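You operate a simulated robot arm through the tools that you are given. There is no shell and no other tool. Be economical: measure what you need, move in short steps, check, and stop when the job is done.

You run a simulated two-armed robot. Do the job below in one go: nothing can be reset, and whatever is moved stays where it is left.

Task
Take the silver 500 g weight from the steel table and put it on top of the green pad. Put the tray marked "good" from the left end of the steel table on the green bench and the tray labelled "LOW" on the top of the side bench scale. The order is free. Set down upright: 500 g weight.
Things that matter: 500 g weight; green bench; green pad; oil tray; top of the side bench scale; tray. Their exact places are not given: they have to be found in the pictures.

It is judged by the outcome, as a careful person would: the job done as asked, and still so three seconds after it is handed in. It fails if anything else is knocked over, pushed out of place, dropped, spilled or broken.

Robot
Two 6-joint arms with two-finger parallel grippers on one trunk, on a base that drives. Base frame: it is fixed to the floor where the robot stands at the start and does not move with it; the origin is under the middle of the robot, x ahead of it, y to its left, z up. Lengths are in m, angles in degrees, forces in N, time in s.
The left shoulder is at the start at [0.06, 0.187, 1.147], the right one opposite. With the tool pointing down near the work surface each hand reaches from about 0.24 to 0.62 m from the robot's upright axis, wherever it stands, measured 20 degrees to its own side. Places, roughly: green bench [4.2, 0.2, 0.9]; oil tray, tray [2, 0, 0.75]; top of the side bench scale [3.5, 0.3, 0.9]. Payload 1.57 kg a hand.
Tool frame (each hand has its own): the origin (TCP) lies between the finger pads and is the grasp point; the fingertips stand 0.03 m ahead of it; z points along the fingers, y is the line along which they close. Largest opening 0.11 m; finger width 0.024, thickness 0.012; the body of the gripper, 0.048 by 0.112 m, starts 0.078 m behind the TCP.
Orientation is that of the tool frame in the base frame, as [roll, pitch, yaw] about the fixed x, y, z axes, in that order (R = Rz(yaw) Ry(pitch) Rx(roll)). With the fingers straight down and closing along the base's y, the tool's x points along the base's -x, its y along +y and its z along -z.

Tools
- The arms move only by the tool apply_moves. It takes "left_plan", "right_plan" or both (then of equal length, played together; a hand with none holds still); each is a list of rows, each an object of numbers (a shift or turn left out is 0, a gripper value left out holds the last): "tx", "ty", "tz": the shift along the base's x, y, z in m; "rx", "ry", "rz": the turn, a rotation vector about the base's x, y, z in degrees. In form: [{"tx": .., "ty": .., "tz": .., "rx": .., "ry": .., "rz": ..}, ...]. A call has 1 to 12 rows; each row is the pose to reach, as a shift and turn from the pose commanded when the call began. "left_fingers" and "right_fingers" are, for a hand that has rows, the closure in counts, from 0 (fully open) to 255 (shut), set as the call begins (left out, the last holds). A row lasts 0.2 s, in which the tool goes at most 0.05 m and 8.6 degrees; a call with a longer step from one row to the next is refused whole, and so is a gripper value outside its range. A pose out of reach is approached as far as the arm can. The call stops where the force on the tool passes 40 N (or 10 N more than at its start, if that is more) or the arm is blocked; 0.2 s more then pass. Each finger travels about 0.153 m/s and halts on what it meets, pressing with about 26 N; the grip force reading is that of the motor and also rises with nothing between the fingers. The clock runs only during rows and for 0.2 s after the last one: add rows that repeat a pose to give the fingers time. The reply holds the time, the measured pose of the TCP, the force on the tool along the base axes, the opening and the grip force, in the units named above and with some noise, with the torque about the TCP (base axes, N m) and any sound that the robot's microphone picked up, and new pictures: "pictures" is both (left out), scene, wrist or none (wrist: the cameras of the hands that moved).
- Cameras (640 x 400 px; columns grow to the right, rows downward): "scene" is now at [0.0179, -0.004, 1.6885]; the picture's right is [-0.04, -1.00, 0.00], its down [-0.76, 0.03, -0.65] and it looks along [0.65, -0.03, -0.76] (base axes); focal length 268 px, centre (320, 200). "left" rides on the left gripper at [0.07, -0.016, -0.141] in its tool frame; the picture's right is [0.23, 0.97, 0.00], its down [-0.86, 0.20, -0.48] and it looks along [-0.47, 0.11, 0.88] (tool axes); focal length 222 px, centre (320, 200). "right" rides on the right gripper at [0.07, 0.016, -0.141] in its tool frame; the picture's right is [-0.23, 0.97, 0.00], its down [-0.86, -0.20, -0.48] and it looks along [-0.47, -0.11, 0.88] (tool axes); focal length 222 px, centre (320, 200).
- move_column(by): slides the trunk up (or, below 0, down) by that many m; the arms and the scene camera ride with it, the base frame stays. It gives what a move gives, with no picture.
- steer(legs): drives the robot by 1 to 6 legs, each [ahead, left, turn to the left] in m, m and degrees, along the robot's own axes; the way and the turn of a leg run together, so that a leg with both is an arc; at most 1.5 m and 180 degrees a leg. The arms and the cameras ride along, it lands a little off, and it stops where it bumps. It gives what a move gives, and a new picture of the scene camera.
- head_to(pan, tilt): turns the head with the scene camera to pan (to the left, within 86 degrees either way) and tilt (down, from -29 to 69), counted from straight ahead of the robot. It gives what a move gives, and a new picture of the scene camera.
- point_at(camera, pixels): for up to 12 pixels [column, row] of the newest picture of that camera ("zoom" is the newest enlarged one), the place [x, y, z] in the base frame of the surface seen there, good to about 0.002 m. No time passes.
- close_up(camera, box): a new picture of the part [left, top, right, bottom] of that camera's present view, enlarged. No time passes.
- sign_off(): hands the job in; it is judged then, once.

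Keep the steps short. Do not move on a guess: measure, check each grasp and each placing, and mend mistakes. In all there are 110 turns and 260 pictures (those below and enlarged ones count). Leave the grippers open and the arms clear of the work at the hand-in unless told otherwise, and finish with a single line.

The tools are called as a command line: name --argument value ..., lists and objects as JSON in quotes. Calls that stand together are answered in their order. apply_moves: Moves the arms, as the interface text tells. Its arguments: {"type":"object","properties":{"left_plan":{"type":"array","items":{"type":"object","properties":{"tx":{"type":"number"},"ty":{"type":"number"},"tz":{"type":"number"},"rx":{"type":"number"},"ry":{"type":"number"},"rz":{"type":"number"}}}},"left_fingers":{"type":"number"},"right_plan":{"type":"array","items":{"type":"object","properties":{"tx":{"type":"number"},"ty":{"type":"number"},"tz":{"type":"number"},"rx":{"type":"number"},"ry":{"type":"number"},"rz":{"type":"number"}}}},"right_fingers":{"type":"number"},"pictures":{"type":"string","enum":["both","scene","wrist","none"]}},"required":[]} The other tools are called the same way: move_column (by) slides the trunk up or down; steer (legs) drives the base; head_to (pan, tilt) turns the head that bears the scene camera; point_at (camera, pixels) gives the place of the surface under pixels of a picture; close_up (camera, box) takes an enlarged picture of a part of a camera's view; sign_off () hands the job in.

At the start:

```text
time: 0.0
left_position: [0.364, 0.1798, 1.189]
left_tcp_rot: [180.0, -0.1, -179.9]
left_force: [-0.3, 0.3, -0.3]
left_wrist_torque: [0.01, -0.04, 0.0]
left_grip_width: 0.1102
left_gripper_force: 0.0
right_position: [0.4569, -0.1029, 1.1027]
right_tcp_rot: [-180.0, -0.1, -180.0]
right_force: [0.3, 0.2, 0.3]
right_wrist_torque: [0.03, 0.01, 0.03]
right_grip_width: 0.1103
right_gripper_force: 0.1
trunk travel left (down, up): [-0.775, 0.215]
robot x, y, heading: [0.0015, -0.0, -0.1]
head pan, tilt: [-2.3, 49.3]
```

scene: 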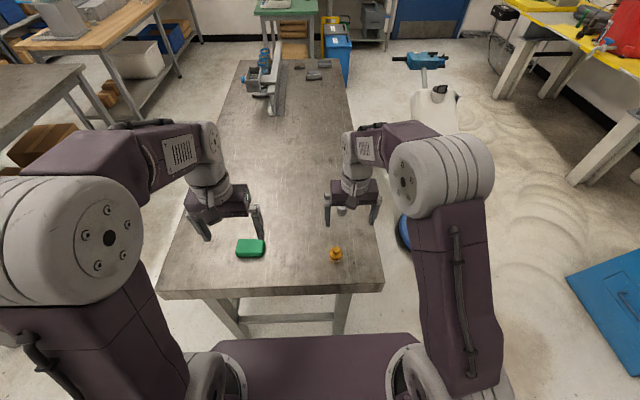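
right: 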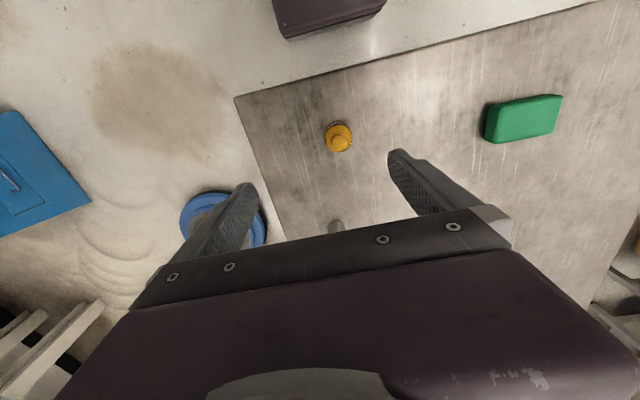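
left: 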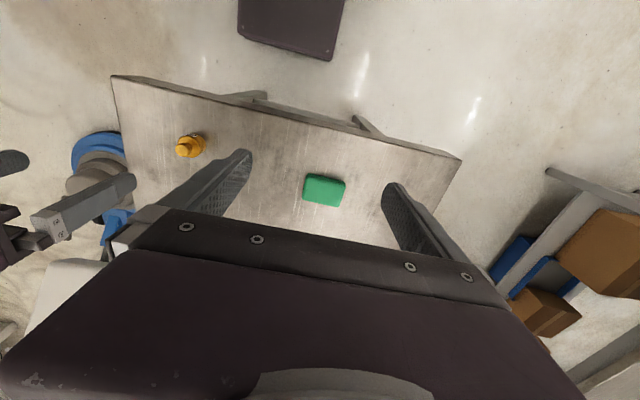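

I see the green pad at (250,248), a brass weight at (335,254), and something silver between the right fingers near (341,210). I'll enlarge both areas.

close_up --camera "scene" --box '[220, 170, 400, 282]'

close_up --camera "scene" --box '[200, 0, 400, 125]'

point_at --camera "scene" --pixels '[[341, 208], [341, 212], [250, 244], [238, 256], [262, 256], [335, 252], [240, 240], [262, 240], [250, 251]]'

```text
3.56 times, centred on (310, 226) of scene
```

zoom: 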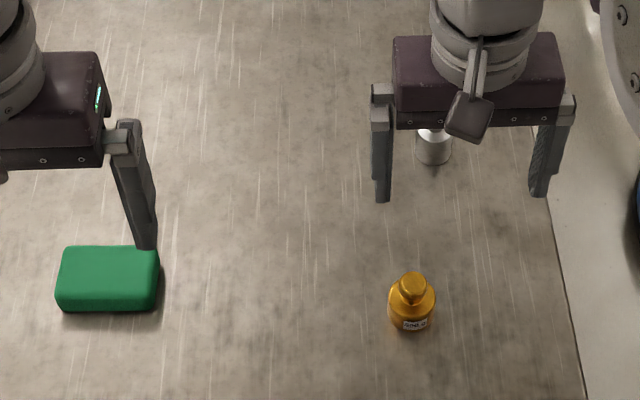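

```text
3.20 times, centred on (300, 62) of scene
```

zoom: 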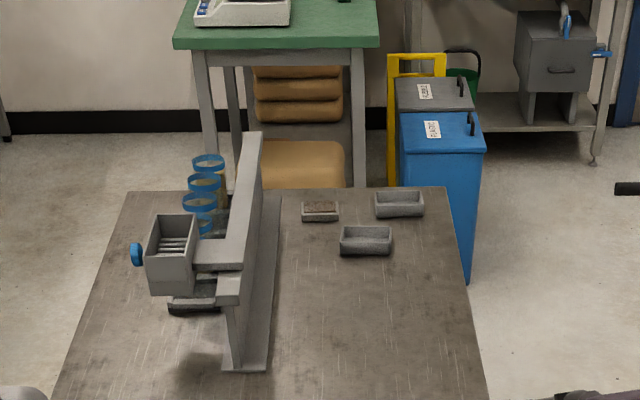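

```text
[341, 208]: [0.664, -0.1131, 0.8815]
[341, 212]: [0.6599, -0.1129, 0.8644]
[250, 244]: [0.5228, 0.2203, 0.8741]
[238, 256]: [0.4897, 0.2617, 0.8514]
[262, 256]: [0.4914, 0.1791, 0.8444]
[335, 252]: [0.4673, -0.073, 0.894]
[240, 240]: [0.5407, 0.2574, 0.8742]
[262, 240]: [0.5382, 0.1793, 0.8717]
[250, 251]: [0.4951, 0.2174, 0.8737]
```

The silver weight stands at about (0.68,-0.11), just beyond comfortable reach. I'll measure the table's near edge, the robot's front deck and the weight outline to see how far I may drive.

point_at --camera "scene" --pixels '[[270, 288], [165, 288], [378, 284], [310, 338], [225, 345], [340, 208], [345, 215], [337, 215], [322, 64], [320, 78], [397, 215], [404, 240]]'

close_up --camera "right" --box '[240, 100, 440, 225]'

```text
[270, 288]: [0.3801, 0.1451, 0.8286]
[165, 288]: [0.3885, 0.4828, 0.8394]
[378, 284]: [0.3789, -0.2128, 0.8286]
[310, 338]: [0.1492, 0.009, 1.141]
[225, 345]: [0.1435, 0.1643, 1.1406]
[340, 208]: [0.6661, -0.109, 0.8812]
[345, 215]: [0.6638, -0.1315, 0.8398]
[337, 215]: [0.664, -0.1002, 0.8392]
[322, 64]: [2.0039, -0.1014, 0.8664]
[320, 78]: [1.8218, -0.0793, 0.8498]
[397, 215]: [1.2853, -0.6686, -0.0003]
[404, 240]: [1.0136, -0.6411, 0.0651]
```

```text
3.20 times, centred on (340, 162) of right
```

zoom: 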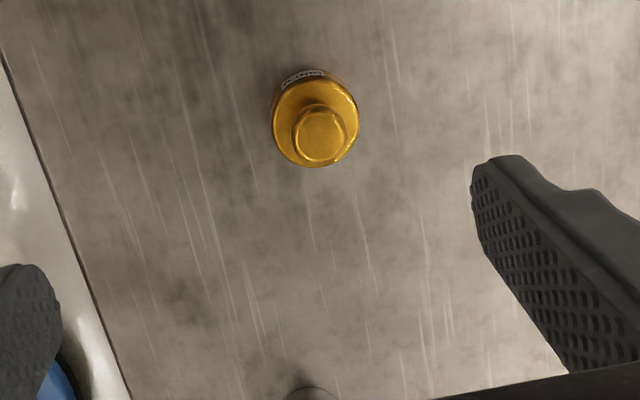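

Before driving I'll look steeply down to see the base footprint against the table legs.

head_to --pan 0 --tilt 69

```text
time: 0.8
left_position: [0.3655, 0.1793, 1.1904]
left_tcp_rot: [179.9, 0.0, -180.0]
left_force: [0.9, -0.1, 0.3]
left_wrist_torque: [0.0, -0.03, 0.01]
left_grip_width: 0.11
left_gripper_force: 0.1
right_position: [0.4562, -0.1027, 1.1019]
right_tcp_rot: [-180.0, 0.0, -180.0]
right_force: [0.6, 0.2, 0.4]
right_wrist_torque: [-0.01, -0.02, -0.03]
right_grip_width: 0.1101
right_gripper_force: 0.0
trunk travel left (down, up): [-0.775, 0.215]
robot x, y, heading: [-0.0032, 0.0018, 0.2]
head pan, tilt: [0.0, 68.8]
```

scene: 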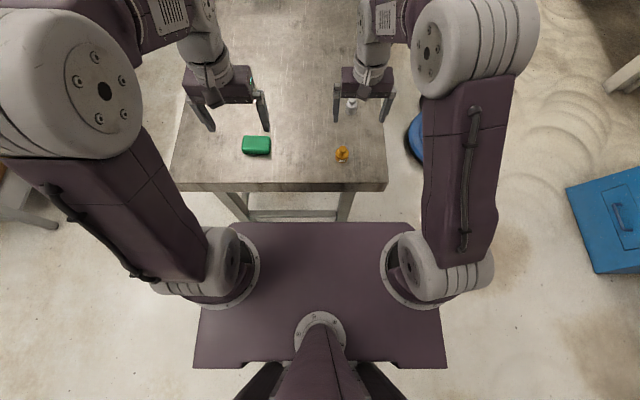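

The way ahead looks clear to the table edge (0.38 m). I'll drive 0.08 m forward, arms being high above everything.

steer --legs '[[0.08, 0, 0]]'

head_to --pan -5 --tilt 52

```text
time: 1.9
left_position: [0.4407, 0.1793, 1.1898]
left_tcp_rot: [-180.0, 0.2, 180.0]
left_force: [0.7, -0.3, 0.3]
left_wrist_torque: [0.0, -0.01, 0.01]
left_grip_width: 0.1102
left_gripper_force: 0.0
right_position: [0.5331, -0.1016, 1.1025]
right_tcp_rot: [179.8, 0.1, -179.9]
right_force: [0.5, -0.1, 0.0]
right_wrist_torque: [0.02, 0.01, -0.01]
right_grip_width: 0.11
right_gripper_force: 0.0
trunk travel left (down, up): [-0.775, 0.215]
robot x, y, heading: [0.0764, -0.0023, 0.1]
head pan, tilt: [0.0, 68.8]
```

scene: 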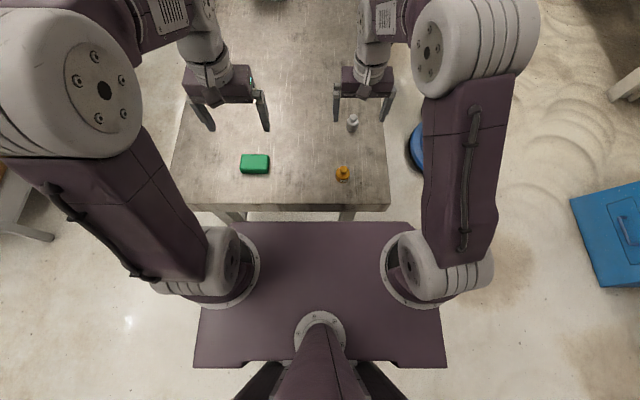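

```text
time: 2.7
left_position: [0.4456, 0.1804, 1.1878]
left_tcp_rot: [180.0, -0.1, 180.0]
left_force: [0.9, -0.1, -0.2]
left_wrist_torque: [0.0, 0.04, 0.01]
left_grip_width: 0.1101
left_gripper_force: 0.1
right_position: [0.5376, -0.103, 1.1012]
right_tcp_rot: [180.0, 0.1, -179.9]
right_force: [0.0, -0.3, -0.1]
right_wrist_torque: [-0.03, 0.02, 0.01]
right_grip_width: 0.1099
right_gripper_force: 0.0
trunk travel left (down, up): [-0.775, 0.215]
robot x, y, heading: [0.0793, 0.002, 0.0]
head pan, tilt: [-5.0, 52.0]
```

scene: 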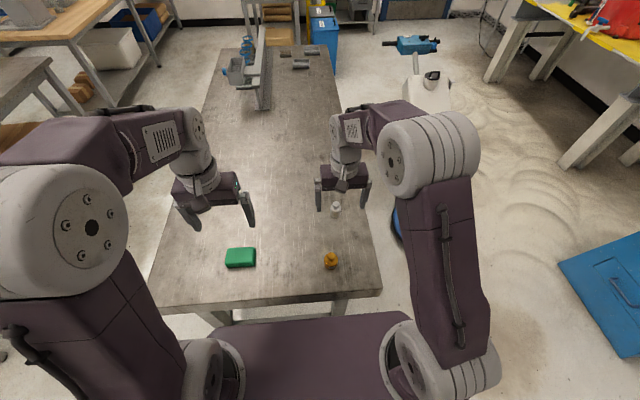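

The silver weight is now visible at about (336,207). I'll enlarge and measure it.

close_up --camera "scene" --box '[300, 180, 380, 230]'

point_at --camera "zoom" --pixels '[[286, 185], [290, 200], [286, 225], [286, 250], [250, 240], [322, 240], [286, 265], [275, 180], [300, 180]]'

```text
8.00 times, centred on (340, 205) of scene
```

zoom: 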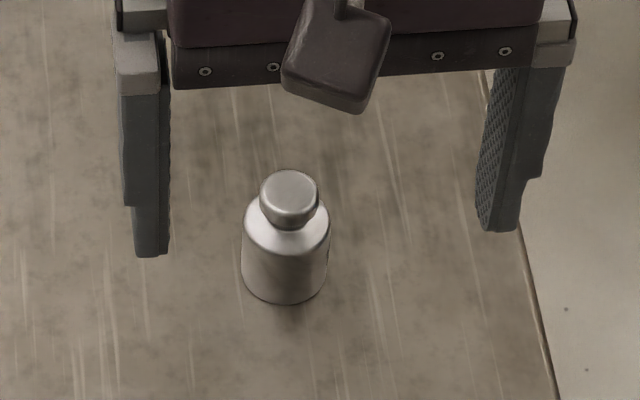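

```text
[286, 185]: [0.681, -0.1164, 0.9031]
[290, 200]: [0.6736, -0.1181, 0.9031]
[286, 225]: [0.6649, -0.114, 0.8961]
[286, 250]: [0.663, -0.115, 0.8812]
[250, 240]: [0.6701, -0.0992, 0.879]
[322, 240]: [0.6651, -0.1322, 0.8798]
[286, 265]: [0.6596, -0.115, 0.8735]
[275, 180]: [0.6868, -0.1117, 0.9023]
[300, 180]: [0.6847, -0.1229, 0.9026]
```

Weight: centre (0.680,-0.116), radius ~0.019, top 0.903, table 0.84. I'll bring the open right hand above it, stopping with the tips at z≈0.95.

apply_moves --right_fingers 0 --right_plan '[{"tx": 0.045, "ty": -0.004}, {"tx": 0.09, "ty": -0.008}, {"tx": 0.142, "ty": -0.013, "tz": 0}, {"tx": 0.142, "ty": -0.013, "tz": -0.04}, {"tx": 0.142, "ty": -0.013, "tz": -0.08}, {"tx": 0.142, "ty": -0.013, "tz": -0.12}, {"tx": 0.142, "ty": -0.013, "tz": -0.12}]'

```text
refused: row 3 steps farther than a row can; nothing moved
```

Same path with a smaller third step.

apply_moves --right_fingers 0 --right_plan '[{"tx": 0.048, "ty": -0.004}, {"tx": 0.096, "ty": -0.008}, {"tx": 0.142, "ty": -0.013, "tz": 0}, {"tx": 0.142, "ty": -0.013, "tz": -0.04}, {"tx": 0.142, "ty": -0.013, "tz": -0.08}, {"tx": 0.142, "ty": -0.013, "tz": -0.12}, {"tx": 0.142, "ty": -0.013, "tz": -0.12}]'

```text
time: 4.3
left_position: [0.4418, 0.1792, 1.1904]
left_tcp_rot: [-180.0, -0.1, -179.9]
left_force: [0.5, 0.4, -0.9]
left_wrist_torque: [0.04, -0.03, 0.02]
left_grip_width: 0.1099
left_gripper_force: 0.1
right_position: [0.6744, -0.1151, 0.9834]
right_tcp_rot: [180.0, 0.1, -179.9]
right_force: [-0.6, -0.7, -0.7]
right_wrist_torque: [0.01, -0.01, 0.02]
right_grip_width: 0.1101
right_gripper_force: 0.0
right hand out of reach, approached as far as the arm can: row 3, 4
trunk travel left (down, up): [-0.775, 0.215]
robot x, y, heading: [0.0833, 0.001, -0.0]
head pan, tilt: [-5.0, 52.0]
```

scene: 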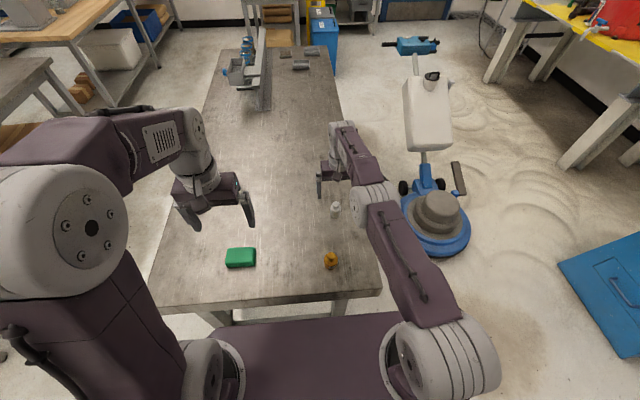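
right: 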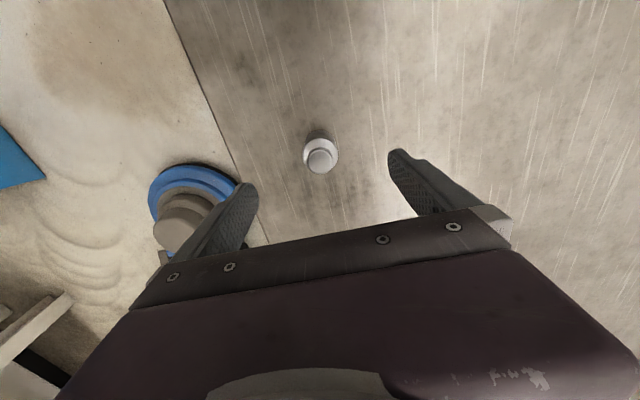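

The weight shows between the fingers at (320,155). I'll re-measure it from the wrist camera.

point_at --camera "right" --pixels '[[320, 160], [310, 160], [331, 160], [320, 136], [305, 150], [337, 150]]'

```text
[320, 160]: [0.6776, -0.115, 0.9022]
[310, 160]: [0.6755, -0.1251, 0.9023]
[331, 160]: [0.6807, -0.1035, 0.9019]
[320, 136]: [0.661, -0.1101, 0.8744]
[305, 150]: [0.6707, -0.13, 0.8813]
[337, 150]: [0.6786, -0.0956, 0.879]
```

Centre confirmed at (0.678,-0.114). Descend to z≈0.876.

apply_moves --right_plan '[{"tz": -0.04}, {"tz": -0.08}, {"tx": 0.001, "tz": -0.105}, {"tx": 0.001, "tz": -0.105}]' --pictures "wrist"

```text
time: 5.3
left_position: [0.4441, 0.1801, 1.1901]
left_tcp_rot: [-180.0, 0.0, -180.0]
left_force: [0.8, 0.2, 0.4]
left_wrist_torque: [-0.01, 0.02, -0.01]
left_grip_width: 0.11
left_gripper_force: 0.1
right_position: [0.6619, -0.1163, 0.8812]
right_tcp_rot: [180.0, 0.0, -179.8]
right_force: [-0.4, 0.2, 0.4]
right_wrist_torque: [0.0, 0.0, 0.01]
right_grip_width: 0.1097
right_gripper_force: 0.0
right hand out of reach, approached as far as the arm can: row 1, 2, 3, 4
trunk travel left (down, up): [-0.775, 0.215]
robot x, y, heading: [0.0775, 0.0016, 0.1]
head pan, tilt: [-5.0, 52.0]
```

right: 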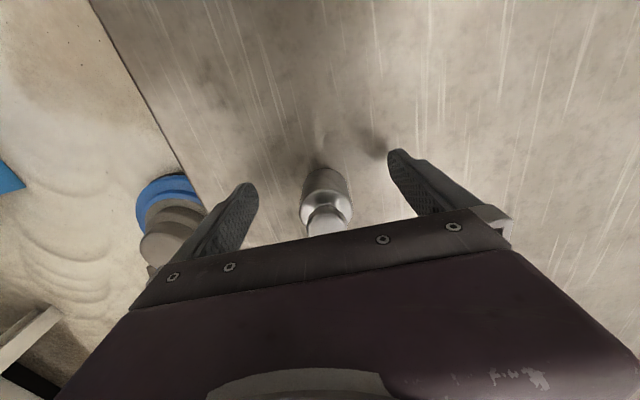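

The arm is 16 mm short of the mark. The weight lies well inside the opening, so I'll drive forward 0.03 m to bring it into reach.

steer --legs '[[0.03, 0, 0]]'

apply_moves --right_plan '[{"tx": 0}]' --pictures "wrist"

```text
time: 6.1
left_position: [0.4667, 0.1796, 1.192]
left_tcp_rot: [180.0, 0.3, 180.0]
left_force: [-0.7, -0.8, -0.5]
left_wrist_torque: [0.03, -0.08, 0.0]
left_grip_width: 0.11
left_gripper_force: 0.1
right_position: [0.6875, -0.1165, 0.8842]
right_tcp_rot: [179.9, 0.2, -179.9]
right_force: [-1.2, -0.3, 0.5]
right_wrist_torque: [0.0, -0.07, 0.0]
right_grip_width: 0.1099
right_gripper_force: 0.1
trunk travel left (down, up): [-0.775, 0.215]
robot x, y, heading: [0.1052, -0.0016, 0.1]
head pan, tilt: [-5.0, 52.0]
```

scene: 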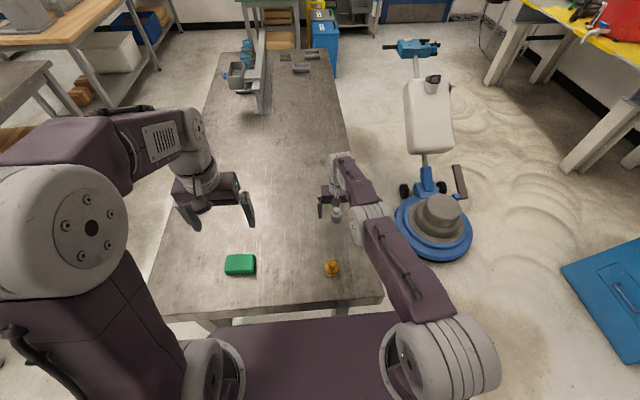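

```text
time: 6.5
left_position: [0.4725, 0.1796, 1.1891]
left_tcp_rot: [-179.9, 0.0, 180.0]
left_force: [-1.0, 0.0, 0.6]
left_wrist_torque: [0.03, -0.03, 0.01]
left_grip_width: 0.1103
left_gripper_force: 0.0
right_position: [0.6903, -0.1166, 0.8819]
right_tcp_rot: [180.0, 0.0, -179.8]
right_force: [-0.5, 0.1, 0.0]
right_wrist_torque: [-0.01, 0.01, -0.01]
right_grip_width: 0.11
right_gripper_force: 0.1
trunk travel left (down, up): [-0.775, 0.215]
robot x, y, heading: [0.1079, -0.0031, 0.0]
head pan, tilt: [-5.0, 52.0]
```

right: 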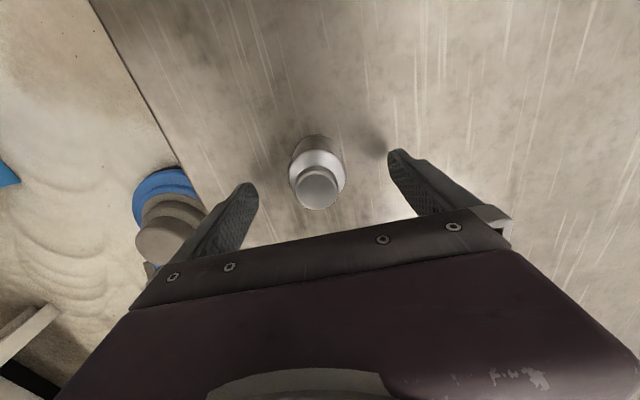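

Now TCP x is 0.690; back off 12 mm, lower 6 mm, then close.

apply_moves --right_plan '[{"tx": -0.011, "tz": -0.006, "ty": 0.002}, {"tx": -0.011, "tz": -0.006, "ty": 0.002}]' --pictures "wrist"

point_at --camera "right" --pixels '[[318, 185]]'

```text
time: 7.1
left_position: [0.4717, 0.181, 1.1891]
left_tcp_rot: [-179.9, 0.0, 179.9]
left_force: [0.0, -0.2, 0.1]
left_wrist_torque: [0.01, -0.02, -0.02]
left_grip_width: 0.11
left_gripper_force: 0.1
right_position: [0.685, -0.1142, 0.8738]
right_tcp_rot: [180.0, -0.2, -179.9]
right_force: [-0.8, -0.5, -0.3]
right_wrist_torque: [0.03, 0.0, 0.0]
right_grip_width: 0.11
right_gripper_force: 0.1
right hand out of reach, approached as far as the arm can: row 1, 2
trunk travel left (down, up): [-0.775, 0.215]
robot x, y, heading: [0.1064, -0.0028, 0.1]
head pan, tilt: [-5.0, 52.0]
```

right: 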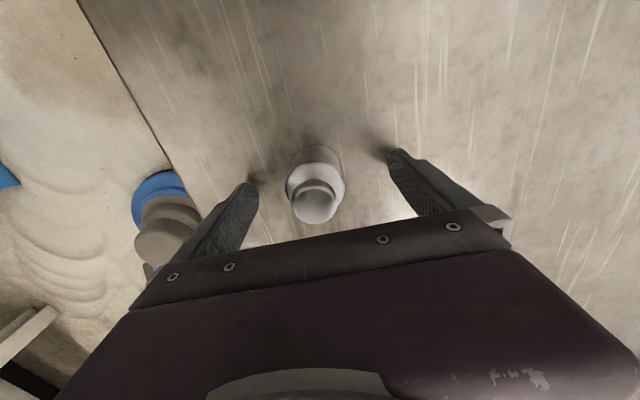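

```text
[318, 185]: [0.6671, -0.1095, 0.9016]
```

The command was still past the arm's limit (≈0.70); I'll pull it back 22 mm to reach x≈0.678.

apply_moves --right_plan '[{"tx": -0.022, "tz": 0.002}, {"tx": -0.022, "tz": 0.002}]' --pictures "wrist"

point_at --camera "right" --pixels '[[318, 205], [318, 215]]'

```text
time: 7.7
left_position: [0.472, 0.1796, 1.1886]
left_tcp_rot: [180.0, 0.1, 180.0]
left_force: [0.2, 0.7, -1.2]
left_wrist_torque: [0.0, 0.0, 0.01]
left_grip_width: 0.1101
left_gripper_force: 0.1
right_position: [0.6832, -0.111, 0.8711]
right_tcp_rot: [-180.0, -0.1, -180.0]
right_force: [-0.1, -0.6, 0.2]
right_wrist_torque: [0.04, -0.01, 0.0]
right_grip_width: 0.1102
right_gripper_force: 0.0
right hand out of reach, approached as far as the arm can: row 1, 2
trunk travel left (down, up): [-0.775, 0.215]
robot x, y, heading: [0.1097, -0.002, 0.1]
head pan, tilt: [-5.0, 52.0]
```

right: 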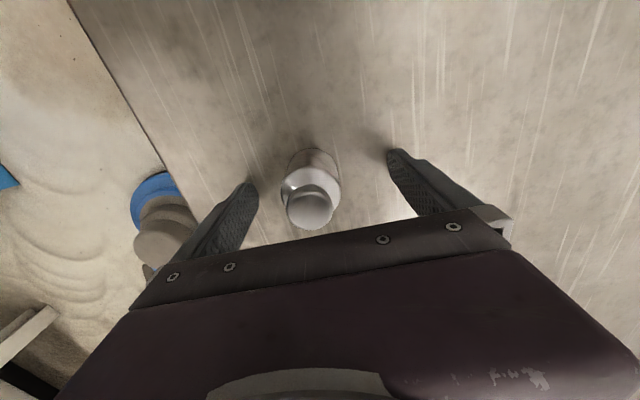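

```text
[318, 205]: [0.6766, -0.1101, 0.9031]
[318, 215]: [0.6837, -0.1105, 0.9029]
```

Nearly aligned (TCP 0.683,-0.111; weight 0.678,-0.114). One more small correction and raise 6 mm so the tips clear the table.

apply_moves --right_plan '[{"tx": -0.012, "tz": 0.006, "ty": -0.003}, {"tx": -0.012, "tz": 0.006, "ty": -0.003}]' --pictures "none"

```text
time: 8.3
left_position: [0.4736, 0.1788, 1.1887]
left_tcp_rot: [-180.0, 0.0, -180.0]
left_force: [0.8, -0.9, 0.8]
left_wrist_torque: [0.0, -0.03, -0.04]
left_grip_width: 0.11
left_gripper_force: 0.0
right_position: [0.6845, -0.1119, 0.8728]
right_tcp_rot: [180.0, 0.0, -179.8]
right_force: [0.4, 0.4, 0.1]
right_wrist_torque: [0.01, -0.02, -0.01]
right_grip_width: 0.11
right_gripper_force: 0.1
right hand out of reach, approached as far as the arm can: row 1, 2
trunk travel left (down, up): [-0.775, 0.215]
robot x, y, heading: [0.1076, -0.0017, 0.0]
head pan, tilt: [-5.0, 52.0]
```

apply_moves --right_plan '[{"tx": -0.02, "tz": 0.004}, {"tx": -0.02, "tz": 0.004}]' --pictures "none"

```text
time: 8.9
left_position: [0.4723, 0.1799, 1.1897]
left_tcp_rot: [-180.0, 0.0, 179.9]
left_force: [-0.1, 0.3, -0.8]
left_wrist_torque: [-0.02, -0.03, -0.02]
left_grip_width: 0.1103
left_gripper_force: 0.0
right_position: [0.6838, -0.1079, 0.8711]
right_tcp_rot: [180.0, -0.1, -179.9]
right_force: [-0.9, -1.3, -0.3]
right_wrist_torque: [0.01, 0.02, -0.01]
right_grip_width: 0.1101
right_gripper_force: 0.0
right hand out of reach, approached as far as the arm can: row 1, 2
trunk travel left (down, up): [-0.775, 0.215]
robot x, y, heading: [0.107, 0.0005, 0.1]
head pan, tilt: [-5.0, 52.0]
```

The command and measured pose have diverged. I'll lift straight up to resynchronise, staying around the weight.

apply_moves --right_plan '[{"tz": 0.04}, {"tz": 0.08}, {"tz": 0.11, "tx": -0.03}, {"tz": 0.11, "tx": -0.03}]' --pictures "none"

```text
time: 9.9
left_position: [0.4733, 0.1787, 1.1889]
left_tcp_rot: [-179.9, 0.0, 180.0]
left_force: [0.4, -0.2, -0.1]
left_wrist_torque: [0.0, -0.01, 0.02]
left_grip_width: 0.1099
left_gripper_force: 0.0
right_position: [0.7001, -0.1026, 0.9741]
right_tcp_rot: [-179.9, -0.1, -179.9]
right_force: [0.5, -0.4, -0.2]
right_wrist_torque: [0.04, -0.02, 0.0]
right_grip_width: 0.1101
right_gripper_force: 0.0
right hand out of reach, approached as far as the arm can: row 1, 2, 3, 4
trunk travel left (down, up): [-0.775, 0.215]
robot x, y, heading: [0.1061, -0.0008, -0.1]
head pan, tilt: [-5.0, 52.0]
```

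The arm seems stuck straight out (singular). I'll bring the hand well up and back, clear of the weight, to bend the elbow again.

apply_moves --right_plan '[{"tz": 0.045}, {"tz": 0.08, "tx": -0.03}, {"tz": 0.1, "tx": -0.07}, {"tz": 0.1, "tx": -0.11}, {"tz": 0.1, "tx": -0.11}, {"tz": 0.1, "tx": -0.11}]' --pictures "scene"

```text
time: 11.3
left_position: [0.4731, 0.1797, 1.1886]
left_tcp_rot: [180.0, 0.0, -179.9]
left_force: [-0.6, -0.4, 0.4]
left_wrist_torque: [-0.02, -0.04, 0.02]
left_grip_width: 0.11
left_gripper_force: 0.1
right_position: [0.6949, -0.094, 1.0656]
right_tcp_rot: [179.9, -0.2, -180.0]
right_force: [0.7, -0.9, 0.7]
right_wrist_torque: [0.02, 0.0, 0.05]
right_grip_width: 0.1099
right_gripper_force: 0.1
right hand out of reach, approached as far as the arm can: row 2, 3, 4, 5, 6
trunk travel left (down, up): [-0.775, 0.215]
robot x, y, heading: [0.1099, -0.0008, -0.1]
head pan, tilt: [-5.0, 52.0]
```

scene: 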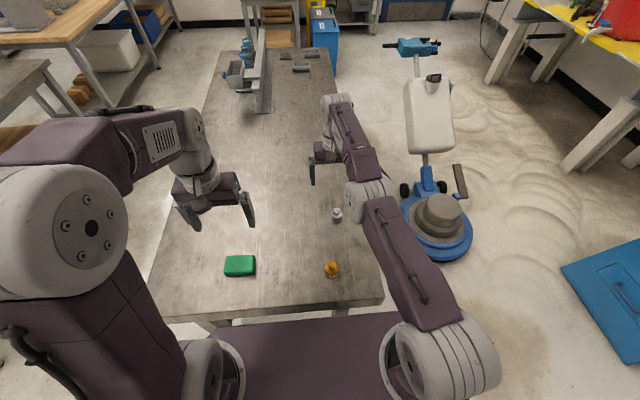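

Still nearly straight. I'll command a longer inward and sideways motion, at this safe height, to unlock the elbow.

apply_moves --right_plan '[{"ty": -0.04}, {"ty": -0.07, "tx": -0.03}, {"ty": -0.07, "tx": -0.07}, {"ty": -0.07, "tx": -0.11}, {"ty": -0.07, "tx": -0.15}, {"ty": -0.07, "tx": -0.19}, {"ty": -0.07, "tx": -0.19}]' --pictures "scene"

```text
time: 12.9
left_position: [0.4734, 0.1795, 1.189]
left_tcp_rot: [-180.0, 0.0, 180.0]
left_force: [-0.2, -0.4, 0.9]
left_wrist_torque: [0.03, 0.0, -0.02]
left_grip_width: 0.1101
left_gripper_force: 0.1
right_position: [0.7014, -0.148, 1.0747]
right_tcp_rot: [-180.0, -0.2, -179.9]
right_force: [-0.2, -0.3, -1.0]
right_wrist_torque: [-0.02, 0.02, 0.0]
right_grip_width: 0.1099
right_gripper_force: 0.1
right hand out of reach, approached as far as the arm can: row 1, 2, 3, 4, 5, 6, 7
trunk travel left (down, up): [-0.775, 0.215]
robot x, y, heading: [0.109, -0.0033, 0.2]
head pan, tilt: [-5.0, 52.0]
```

scene: 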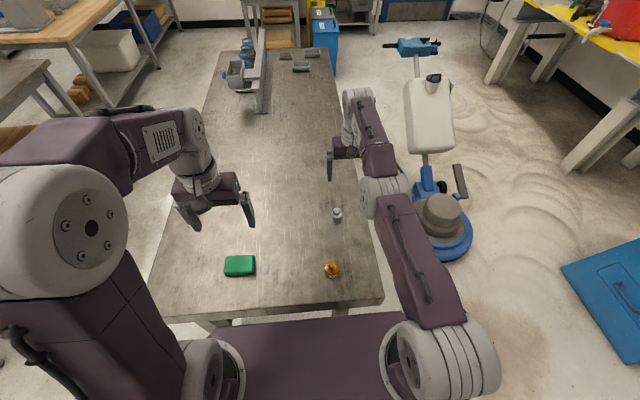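

I'll try a longer inward pull (the path stays at z≈1.07, tips ≥1.04, above everything), plus a slight rise.

apply_moves --right_plan '[{"tx": -0.045}, {"tx": -0.09}, {"tx": -0.135}, {"tx": -0.18}, {"tx": -0.225}, {"tx": -0.225}]' --pictures "scene"

```text
time: 14.3
left_position: [0.4729, 0.1792, 1.189]
left_tcp_rot: [180.0, 0.1, -180.0]
left_force: [-0.4, 0.0, -0.6]
left_wrist_torque: [0.01, 0.02, -0.05]
left_grip_width: 0.11
left_gripper_force: 0.0
right_position: [0.7007, -0.1481, 1.0755]
right_tcp_rot: [179.9, -0.2, -179.9]
right_force: [0.5, 0.2, -0.4]
right_wrist_torque: [0.01, 0.01, 0.01]
right_grip_width: 0.11
right_gripper_force: 0.1
right hand out of reach, approached as far as the arm can: row 1, 2, 3, 4, 5, 6
trunk travel left (down, up): [-0.775, 0.215]
robot x, y, heading: [0.1085, -0.001, -0.1]
head pan, tilt: [-5.0, 52.0]
```

scene: 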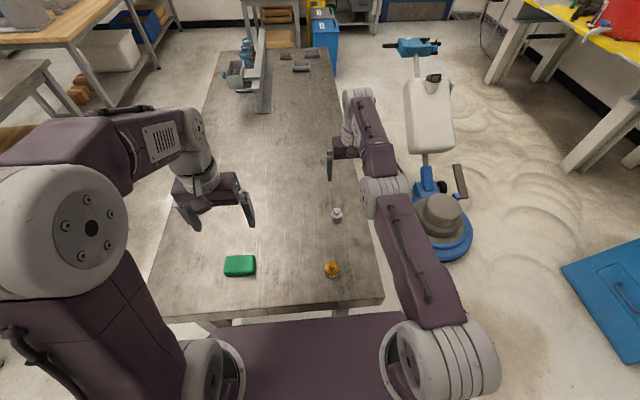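

No motion at all. I'll measure shoulder, elbow and wrist locations to understand the arm's posture.

point_at --camera "scene" --pixels '[[445, 345], [430, 270], [405, 215], [382, 188], [372, 150], [358, 97], [344, 140], [60, 230], [150, 125], [200, 130]]'

close_up --camera "scene" --box '[300, 70, 510, 400]'

```text
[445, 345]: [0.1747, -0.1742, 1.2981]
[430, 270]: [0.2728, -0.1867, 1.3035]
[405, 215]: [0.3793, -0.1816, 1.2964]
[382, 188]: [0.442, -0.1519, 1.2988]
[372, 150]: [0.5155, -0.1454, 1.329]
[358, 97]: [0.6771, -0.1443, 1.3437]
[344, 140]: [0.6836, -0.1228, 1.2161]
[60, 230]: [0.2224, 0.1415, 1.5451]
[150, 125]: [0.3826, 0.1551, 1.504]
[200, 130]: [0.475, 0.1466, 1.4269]
```

```text
1.21 times, centred on (405, 235) of scene
```

zoom: 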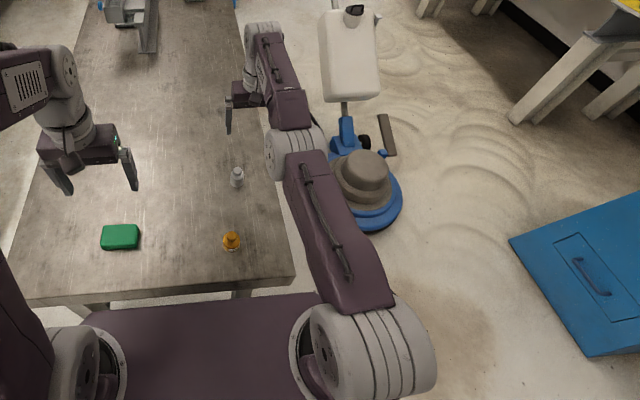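

The arm is fully straight, so pulling straight in cannot bend the elbow. I'll raise the hand and turn the fingers towards the robot so that the wrist folds and forces the elbow to bend; it is all in free air.

apply_moves --right_plan '[{"ry": 8, "tz": 0.03, "tx": -0.02}, {"ry": 16, "tz": 0.06, "tx": -0.04}, {"ry": 24, "tz": 0.09, "tx": -0.06}, {"ry": 32, "tz": 0.12, "tx": -0.08}, {"ry": 40, "tz": 0.15, "tx": -0.11}, {"ry": 48, "tz": 0.18, "tx": -0.14}, {"ry": 56, "tz": 0.2, "tx": -0.17}, {"ry": 64, "tz": 0.22, "tx": -0.2}, {"ry": 64, "tz": 0.22, "tx": -0.2}]' --pictures "scene"

```text
time: 16.3
left_position: [0.4747, 0.1787, 1.1881]
left_tcp_rot: [180.0, 0.0, -180.0]
left_force: [0.9, -0.6, 0.4]
left_wrist_torque: [-0.03, 0.0, -0.02]
left_grip_width: 0.1101
left_gripper_force: 0.2
right_position: [0.3896, -0.1501, 1.1899]
right_tcp_rot: [179.7, -64.2, -179.8]
right_force: [0.2, -0.9, -1.1]
right_wrist_torque: [0.02, 0.01, 0.08]
right_grip_width: 0.11
right_gripper_force: 0.0
right hand out of reach, approached as far as the arm can: row 1, 2, 3, 4, 5, 6, 7, 8, 9
trunk travel left (down, up): [-0.775, 0.215]
robot x, y, heading: [0.107, 0.0011, 0.2]
head pan, tilt: [-5.0, 52.0]
```

scene: 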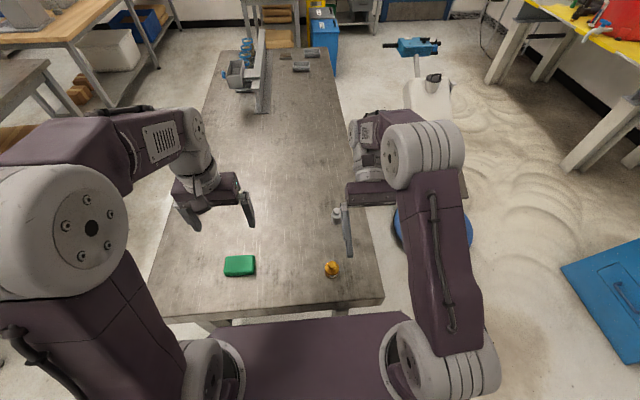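

The elbow is bent again. Now return the tool to straight down, aiming near (0.53,-0.15,1.10).

apply_moves --right_plan '[{"ry": -8, "tx": 0.02}, {"ry": -16, "tx": 0.04}, {"ry": -24, "tx": 0.06}, {"ry": -32, "tx": 0.08}, {"ry": -40, "tx": 0.1}, {"ry": -48, "tx": 0.12}, {"ry": -56, "tx": 0.14}, {"ry": -64, "tx": 0.15, "tz": -0.03}, {"ry": -64, "tx": 0.15, "tz": -0.06}, {"ry": -64, "tx": 0.15, "tz": -0.06}]' --pictures "scene"

```text
time: 18.5
left_position: [0.4717, 0.1797, 1.1888]
left_tcp_rot: [-180.0, 0.0, -179.9]
left_force: [0.5, -0.7, 0.5]
left_wrist_torque: [-0.03, 0.03, 0.02]
left_grip_width: 0.11
left_gripper_force: 0.0
right_position: [0.5389, -0.152, 1.1319]
right_tcp_rot: [-180.0, 0.1, -179.9]
right_force: [-0.2, 0.2, -0.7]
right_wrist_torque: [0.02, 0.03, 0.0]
right_grip_width: 0.11
right_gripper_force: 0.0
trunk travel left (down, up): [-0.775, 0.215]
robot x, y, heading: [0.111, 0.0015, -0.0]
head pan, tilt: [-5.0, 52.0]
```

scene: 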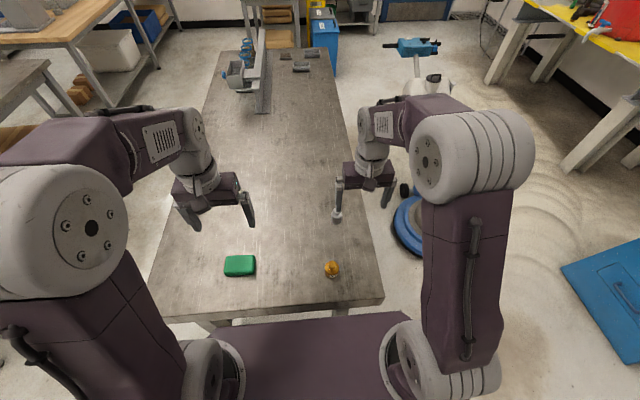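

Recovered. To keep margin I'll drive 0.05 m further ahead so the weight is well inside reach.

steer --legs '[[0.05, 0, 0]]'

apply_moves --left_plan '[{"ty": 0.04, "tz": 0.02}, {"ty": 0.08, "tz": 0.03}, {"ty": 0.11, "tz": 0.03}]' --right_plan '[{"tx": 0.01}, {"tx": 0.01}, {"tx": 0.01}]' --pictures "scene"

point_at --camera "scene" --pixels '[[337, 222]]'

```text
time: 19.4
left_position: [0.5139, 0.179, 1.1905]
left_tcp_rot: [179.9, 0.4, -180.0]
left_force: [-0.7, -0.6, 0.2]
left_wrist_torque: [0.02, -0.1, -0.06]
left_grip_width: 0.1098
left_gripper_force: 0.0
right_position: [0.5823, -0.1516, 1.1337]
right_tcp_rot: [180.0, 0.4, -179.9]
right_force: [-0.6, 0.4, 0.1]
right_wrist_torque: [-0.01, -0.06, -0.02]
right_grip_width: 0.1099
right_gripper_force: 0.0
trunk travel left (down, up): [-0.775, 0.215]
robot x, y, heading: [0.1553, 0.0035, -0.0]
head pan, tilt: [-5.0, 52.0]
```

scene: 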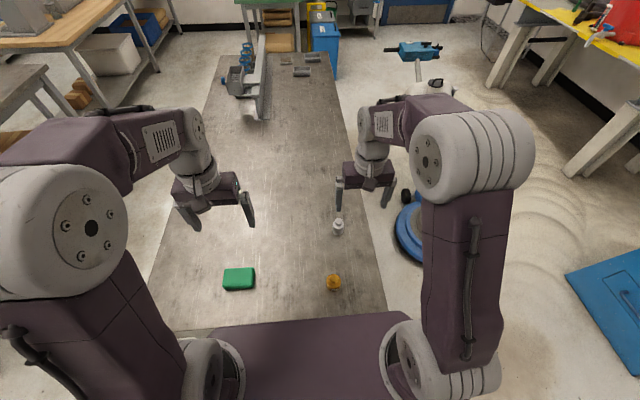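

```text
time: 20.2
left_position: [0.5222, 0.2913, 1.2198]
left_tcp_rot: [180.0, 0.0, -179.9]
left_force: [-0.3, -0.2, -0.7]
left_wrist_torque: [0.0, 0.03, -0.03]
left_grip_width: 0.11
left_gripper_force: 0.1
right_position: [0.6001, -0.1517, 1.1323]
right_tcp_rot: [180.0, 0.0, -179.9]
right_force: [-0.2, -0.5, 0.0]
right_wrist_torque: [0.01, 0.08, 0.0]
right_grip_width: 0.1098
right_gripper_force: 0.1
trunk travel left (down, up): [-0.775, 0.215]
robot x, y, heading: [0.1576, 0.0023, 0.3]
head pan, tilt: [-5.0, 52.0]
```

scene: 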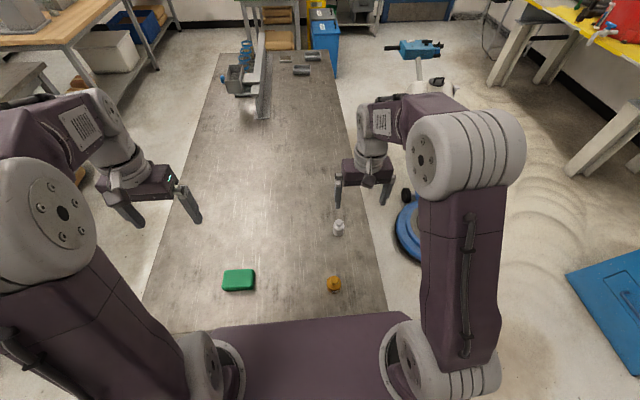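

```text
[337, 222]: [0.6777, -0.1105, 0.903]
```

Weight still at (0.678,-0.112). Move the right hand over it at z≈0.985.

apply_moves --right_plan '[{"tx": 0.03, "ty": 0.02}, {"tx": 0.06, "ty": 0.035}, {"tx": 0.078, "ty": 0.038, "tz": -0.04}, {"tx": 0.078, "ty": 0.038, "tz": -0.085}, {"tx": 0.078, "ty": 0.038, "tz": -0.13}, {"tx": 0.078, "ty": 0.038, "tz": -0.147}, {"tx": 0.078, "ty": 0.038, "tz": -0.147}]' --pictures "wrist"

point_at --camera "right" --pixels '[[320, 160], [310, 160], [330, 160]]'

```text
time: 21.8
left_position: [0.5192, 0.291, 1.2198]
left_tcp_rot: [-180.0, 0.0, -179.9]
left_force: [-0.4, -0.1, -0.2]
left_wrist_torque: [-0.03, 0.02, 0.0]
left_grip_width: 0.1101
left_gripper_force: 0.1
right_position: [0.6768, -0.1136, 0.9856]
right_tcp_rot: [180.0, 0.1, -179.9]
right_force: [-0.4, 0.3, -0.5]
right_wrist_torque: [-0.03, 0.01, 0.01]
right_grip_width: 0.1101
right_gripper_force: 0.2
trunk travel left (down, up): [-0.775, 0.215]
robot x, y, heading: [0.1558, -0.0015, -0.2]
head pan, tilt: [-5.0, 52.0]
```

right: 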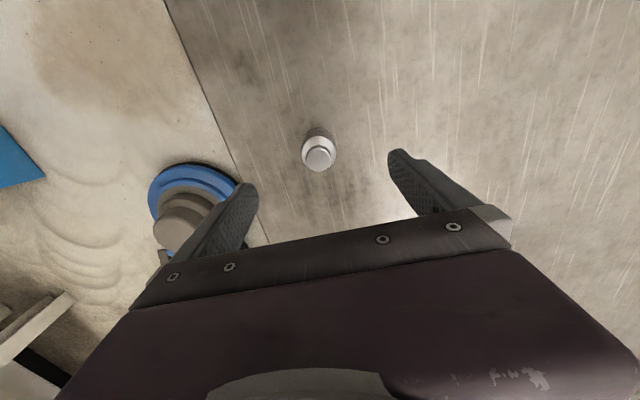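

```text
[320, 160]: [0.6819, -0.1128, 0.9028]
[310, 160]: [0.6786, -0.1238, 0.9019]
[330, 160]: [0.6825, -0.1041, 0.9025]
```

Well aligned, no reach warning. Lower to z≈0.877.

apply_moves --right_plan '[{"tx": 0.001, "tz": -0.04}, {"tx": 0.002, "tz": -0.08}, {"tx": 0.002, "tz": -0.109}, {"tx": 0.002, "tz": -0.109}]' --pictures "wrist"

```text
time: 22.8
left_position: [0.5207, 0.2904, 1.2206]
left_tcp_rot: [179.9, 0.0, -179.9]
left_force: [0.3, -0.4, -0.2]
left_wrist_torque: [0.01, 0.02, -0.01]
left_grip_width: 0.1099
left_gripper_force: 0.0
right_position: [0.6786, -0.1152, 0.8745]
right_tcp_rot: [-180.0, 0.0, -179.8]
right_force: [-0.4, 0.0, 0.3]
right_wrist_torque: [0.0, 0.01, -0.04]
right_grip_width: 0.1102
right_gripper_force: 0.1
trunk travel left (down, up): [-0.775, 0.215]
robot x, y, heading: [0.1573, -0.0035, 0.2]
head pan, tilt: [-5.0, 52.0]
```

right: 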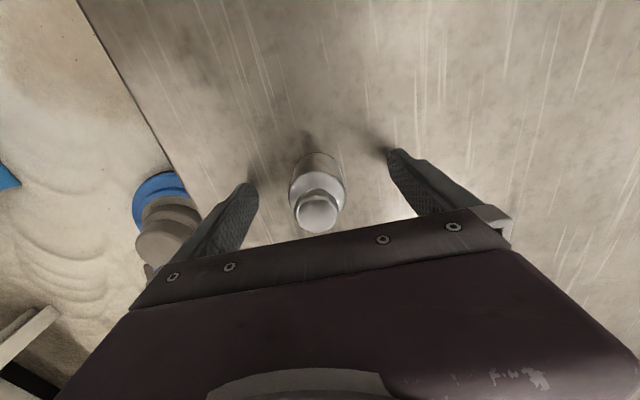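

Aligned at z 0.875. Close the fingers and wait.

apply_moves --right_fingers 255 --right_plan '[{"tz": 0.0}, {"tz": 0.0}, {"tz": 0.0}, {"tz": 0.0}]' --pictures "wrist"

```text
time: 23.8
left_position: [0.5201, 0.2887, 1.2201]
left_tcp_rot: [-180.0, 0.0, -179.9]
left_force: [-0.2, -0.2, 1.0]
left_wrist_torque: [-0.02, 0.01, 0.0]
left_grip_width: 0.1099
left_gripper_force: 0.0
right_position: [0.6781, -0.1155, 0.876]
right_tcp_rot: [-179.9, -0.1, -179.8]
right_force: [0.4, -0.4, 0.3]
right_wrist_torque: [-0.01, -0.03, -0.04]
right_grip_width: 0.0402
right_gripper_force: 26.1
trunk travel left (down, up): [-0.775, 0.215]
robot x, y, heading: [0.1611, 0.0017, 0.0]
head pan, tilt: [-5.0, 52.0]
```

right: 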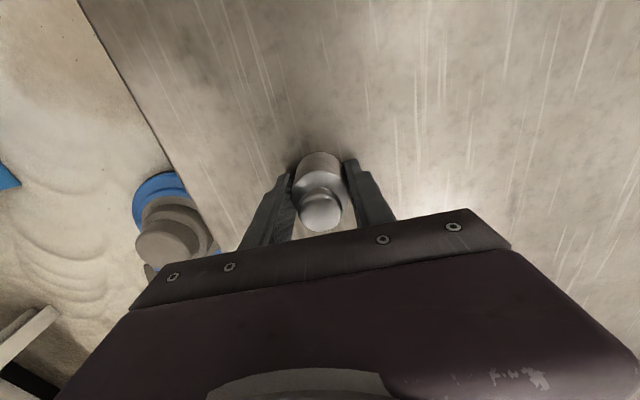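

Held at 40 mm width. Lift 0.12 m and look at the pad.

apply_moves --right_plan '[{"tz": 0.03}, {"tz": 0.07}, {"tz": 0.12}, {"tz": 0.12}]' --pictures "both"

close_up --camera "scene" --box '[200, 250, 280, 300]'

point_at --camera "zoom" --pixels '[[195, 160], [430, 160], [195, 270], [430, 270], [310, 160], [310, 270], [310, 215], [195, 215], [430, 215]]'

```text
time: 24.8
left_position: [0.5208, 0.2906, 1.2199]
left_tcp_rot: [-180.0, 0.0, -179.9]
left_force: [0.9, -0.1, -0.2]
left_wrist_torque: [0.0, 0.03, 0.02]
left_grip_width: 0.1099
left_gripper_force: 0.1
right_position: [0.6788, -0.1144, 0.996]
right_tcp_rot: [180.0, -0.1, -179.8]
right_force: [0.9, 0.0, -6.2]
right_wrist_torque: [-0.01, 0.02, 0.0]
right_grip_width: 0.0403
right_gripper_force: 26.1
trunk travel left (down, up): [-0.775, 0.215]
robot x, y, heading: [0.1585, 0.0011, 0.3]
head pan, tilt: [-5.0, 52.0]
```

scene: 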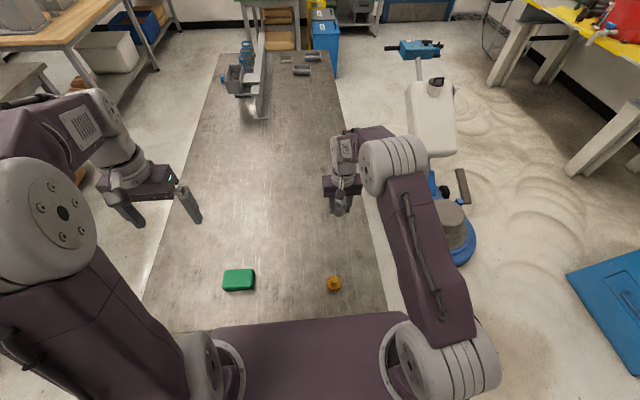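
right: 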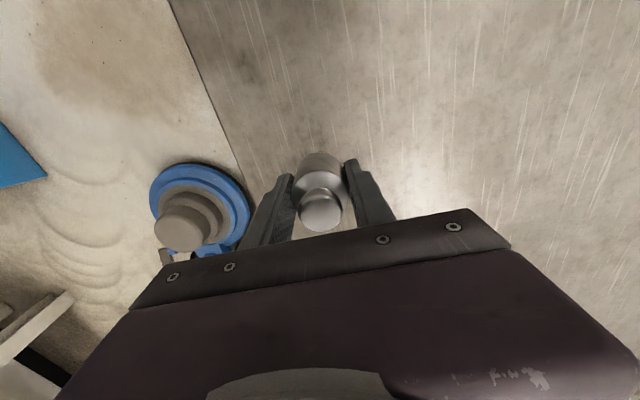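

```text
8.00 times, centred on (240, 275) of scene
```

zoom: 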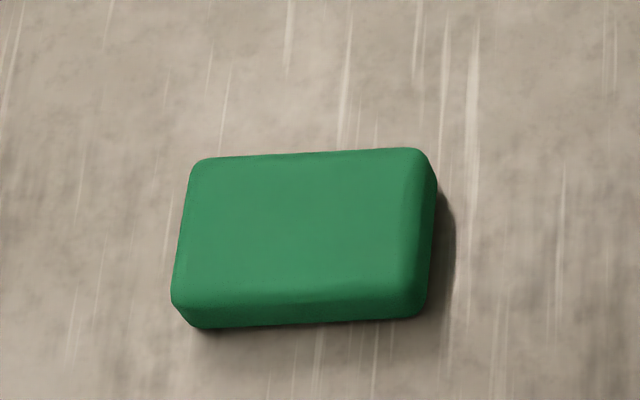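

```text
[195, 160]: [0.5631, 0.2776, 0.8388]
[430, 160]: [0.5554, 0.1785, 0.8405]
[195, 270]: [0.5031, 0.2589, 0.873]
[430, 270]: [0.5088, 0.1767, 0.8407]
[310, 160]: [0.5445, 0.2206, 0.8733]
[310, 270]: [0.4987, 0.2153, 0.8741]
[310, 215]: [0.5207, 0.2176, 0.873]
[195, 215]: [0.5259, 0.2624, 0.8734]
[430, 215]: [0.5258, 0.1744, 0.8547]
```

Weight lifted (‑6 N load fits). Pad centre ≈ (0.521,0.220), top 0.874. First swing the left hand further outward so the right one has room.

apply_moves --left_plan '[{"ty": 0.045}, {"ty": 0.09}, {"ty": 0.135, "tx": -0.02}, {"ty": 0.18, "tx": -0.04}, {"ty": 0.2, "tx": -0.06}, {"ty": 0.2, "tx": -0.06}]' --pictures "none"

apply_moves --right_plan '[{"tx": -0.018, "ty": 0.04}, {"tx": -0.036, "ty": 0.08}, {"tx": -0.055, "ty": 0.12}, {"tx": -0.075, "ty": 0.16}, {"tx": -0.095, "ty": 0.2}, {"tx": -0.115, "ty": 0.24}, {"tx": -0.135, "ty": 0.28}, {"tx": -0.15, "ty": 0.315}, {"tx": -0.158, "ty": 0.334}, {"tx": -0.158, "ty": 0.334}]'

```text
time: 26.2
left_position: [0.4608, 0.4898, 1.2198]
left_tcp_rot: [-180.0, -0.1, 179.9]
left_force: [-0.1, 0.3, 0.6]
left_wrist_torque: [0.01, -0.03, -0.01]
left_grip_width: 0.1101
left_gripper_force: 0.1
right_position: [0.6788, -0.1141, 0.9956]
right_tcp_rot: [180.0, 0.0, -179.9]
right_force: [0.7, -0.1, -4.7]
right_wrist_torque: [0.03, -0.04, 0.0]
right_grip_width: 0.0405
right_gripper_force: 25.5
trunk travel left (down, up): [-0.775, 0.215]
robot x, y, heading: [0.1591, -0.0034, 0.1]
head pan, tilt: [-5.0, 52.0]
```

```text
time: 28.4
left_position: [0.4608, 0.4897, 1.2204]
left_tcp_rot: [-179.9, 0.0, -179.9]
left_force: [-0.4, 0.2, 0.1]
left_wrist_torque: [0.02, 0.0, -0.02]
left_grip_width: 0.1102
left_gripper_force: 0.0
right_position: [0.5187, 0.2206, 0.9957]
right_tcp_rot: [-179.9, -0.1, -179.9]
right_force: [-0.5, 0.2, -4.7]
right_wrist_torque: [-0.01, -0.01, -0.01]
right_grip_width: 0.0404
right_gripper_force: 25.8
trunk travel left (down, up): [-0.775, 0.215]
robot x, y, heading: [0.1583, 0.003, 0.0]
head pan, tilt: [-5.0, 52.0]
```

scene: 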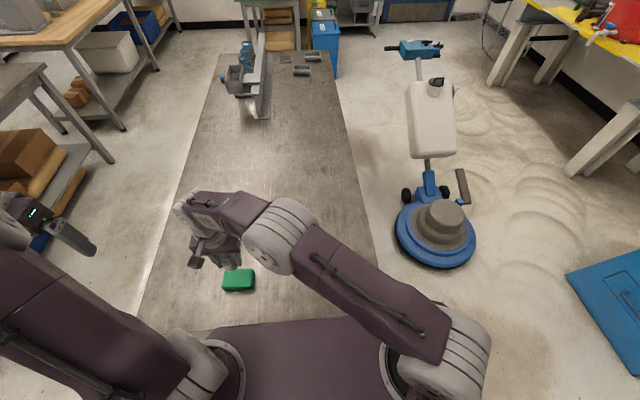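
right: 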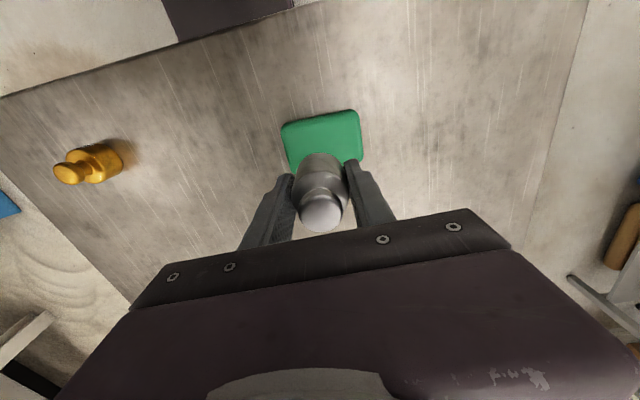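

Hand at (0.519,0.221), above the pad centre. Lower to just above the pad (z≈0.913).

apply_moves --right_plan '[{"tx": 0.002, "tz": -0.03}, {"tx": 0.002, "tz": -0.06}, {"tx": 0.002, "tz": -0.075}, {"tx": 0.002, "tz": -0.083}, {"tx": 0.002, "tz": -0.083}]' --pictures "wrist"

```text
time: 29.6
left_position: [0.461, 0.4902, 1.2202]
left_tcp_rot: [180.0, -0.1, -179.9]
left_force: [-0.2, 0.4, 0.4]
left_wrist_torque: [-0.03, 0.0, 0.01]
left_grip_width: 0.11
left_gripper_force: 0.0
right_position: [0.5229, 0.2213, 0.912]
right_tcp_rot: [-180.0, -0.1, -179.9]
right_force: [0.2, -0.2, -5.2]
right_wrist_torque: [0.0, 0.01, -0.02]
right_grip_width: 0.0404
right_gripper_force: 26.2
trunk travel left (down, up): [-0.775, 0.215]
robot x, y, heading: [0.1608, -0.0031, 0.2]
head pan, tilt: [-5.0, 52.0]
```

right: 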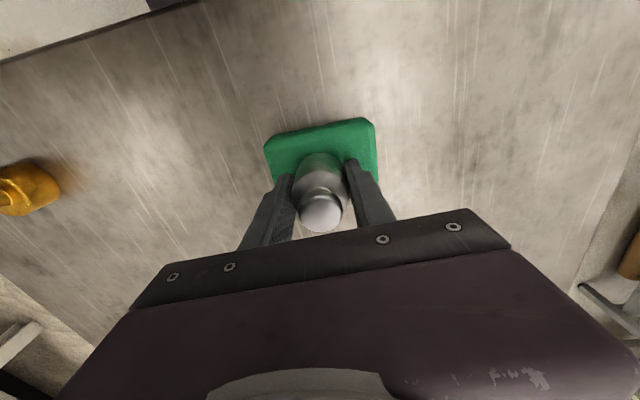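

Still hanging (-5.2 N). Lower a few mm until contact.

apply_moves --right_plan '[{"tz": -0.002}, {"tz": -0.004}, {"tz": -0.004}]' --pictures "none"

```text
time: 30.4
left_position: [0.4606, 0.4908, 1.2198]
left_tcp_rot: [180.0, 0.0, -179.9]
left_force: [0.8, 0.8, -0.5]
left_wrist_torque: [-0.03, -0.03, -0.02]
left_grip_width: 0.1097
left_gripper_force: 0.1
right_position: [0.5218, 0.2211, 0.9099]
right_tcp_rot: [-180.0, 0.0, -179.9]
right_force: [0.6, -1.2, 1.2]
right_wrist_torque: [-0.06, -0.03, -0.02]
right_grip_width: 0.0403
right_gripper_force: 25.8
trunk travel left (down, up): [-0.775, 0.215]
robot x, y, heading: [0.1558, -0.0021, 0.1]
head pan, tilt: [-5.0, 52.0]
```

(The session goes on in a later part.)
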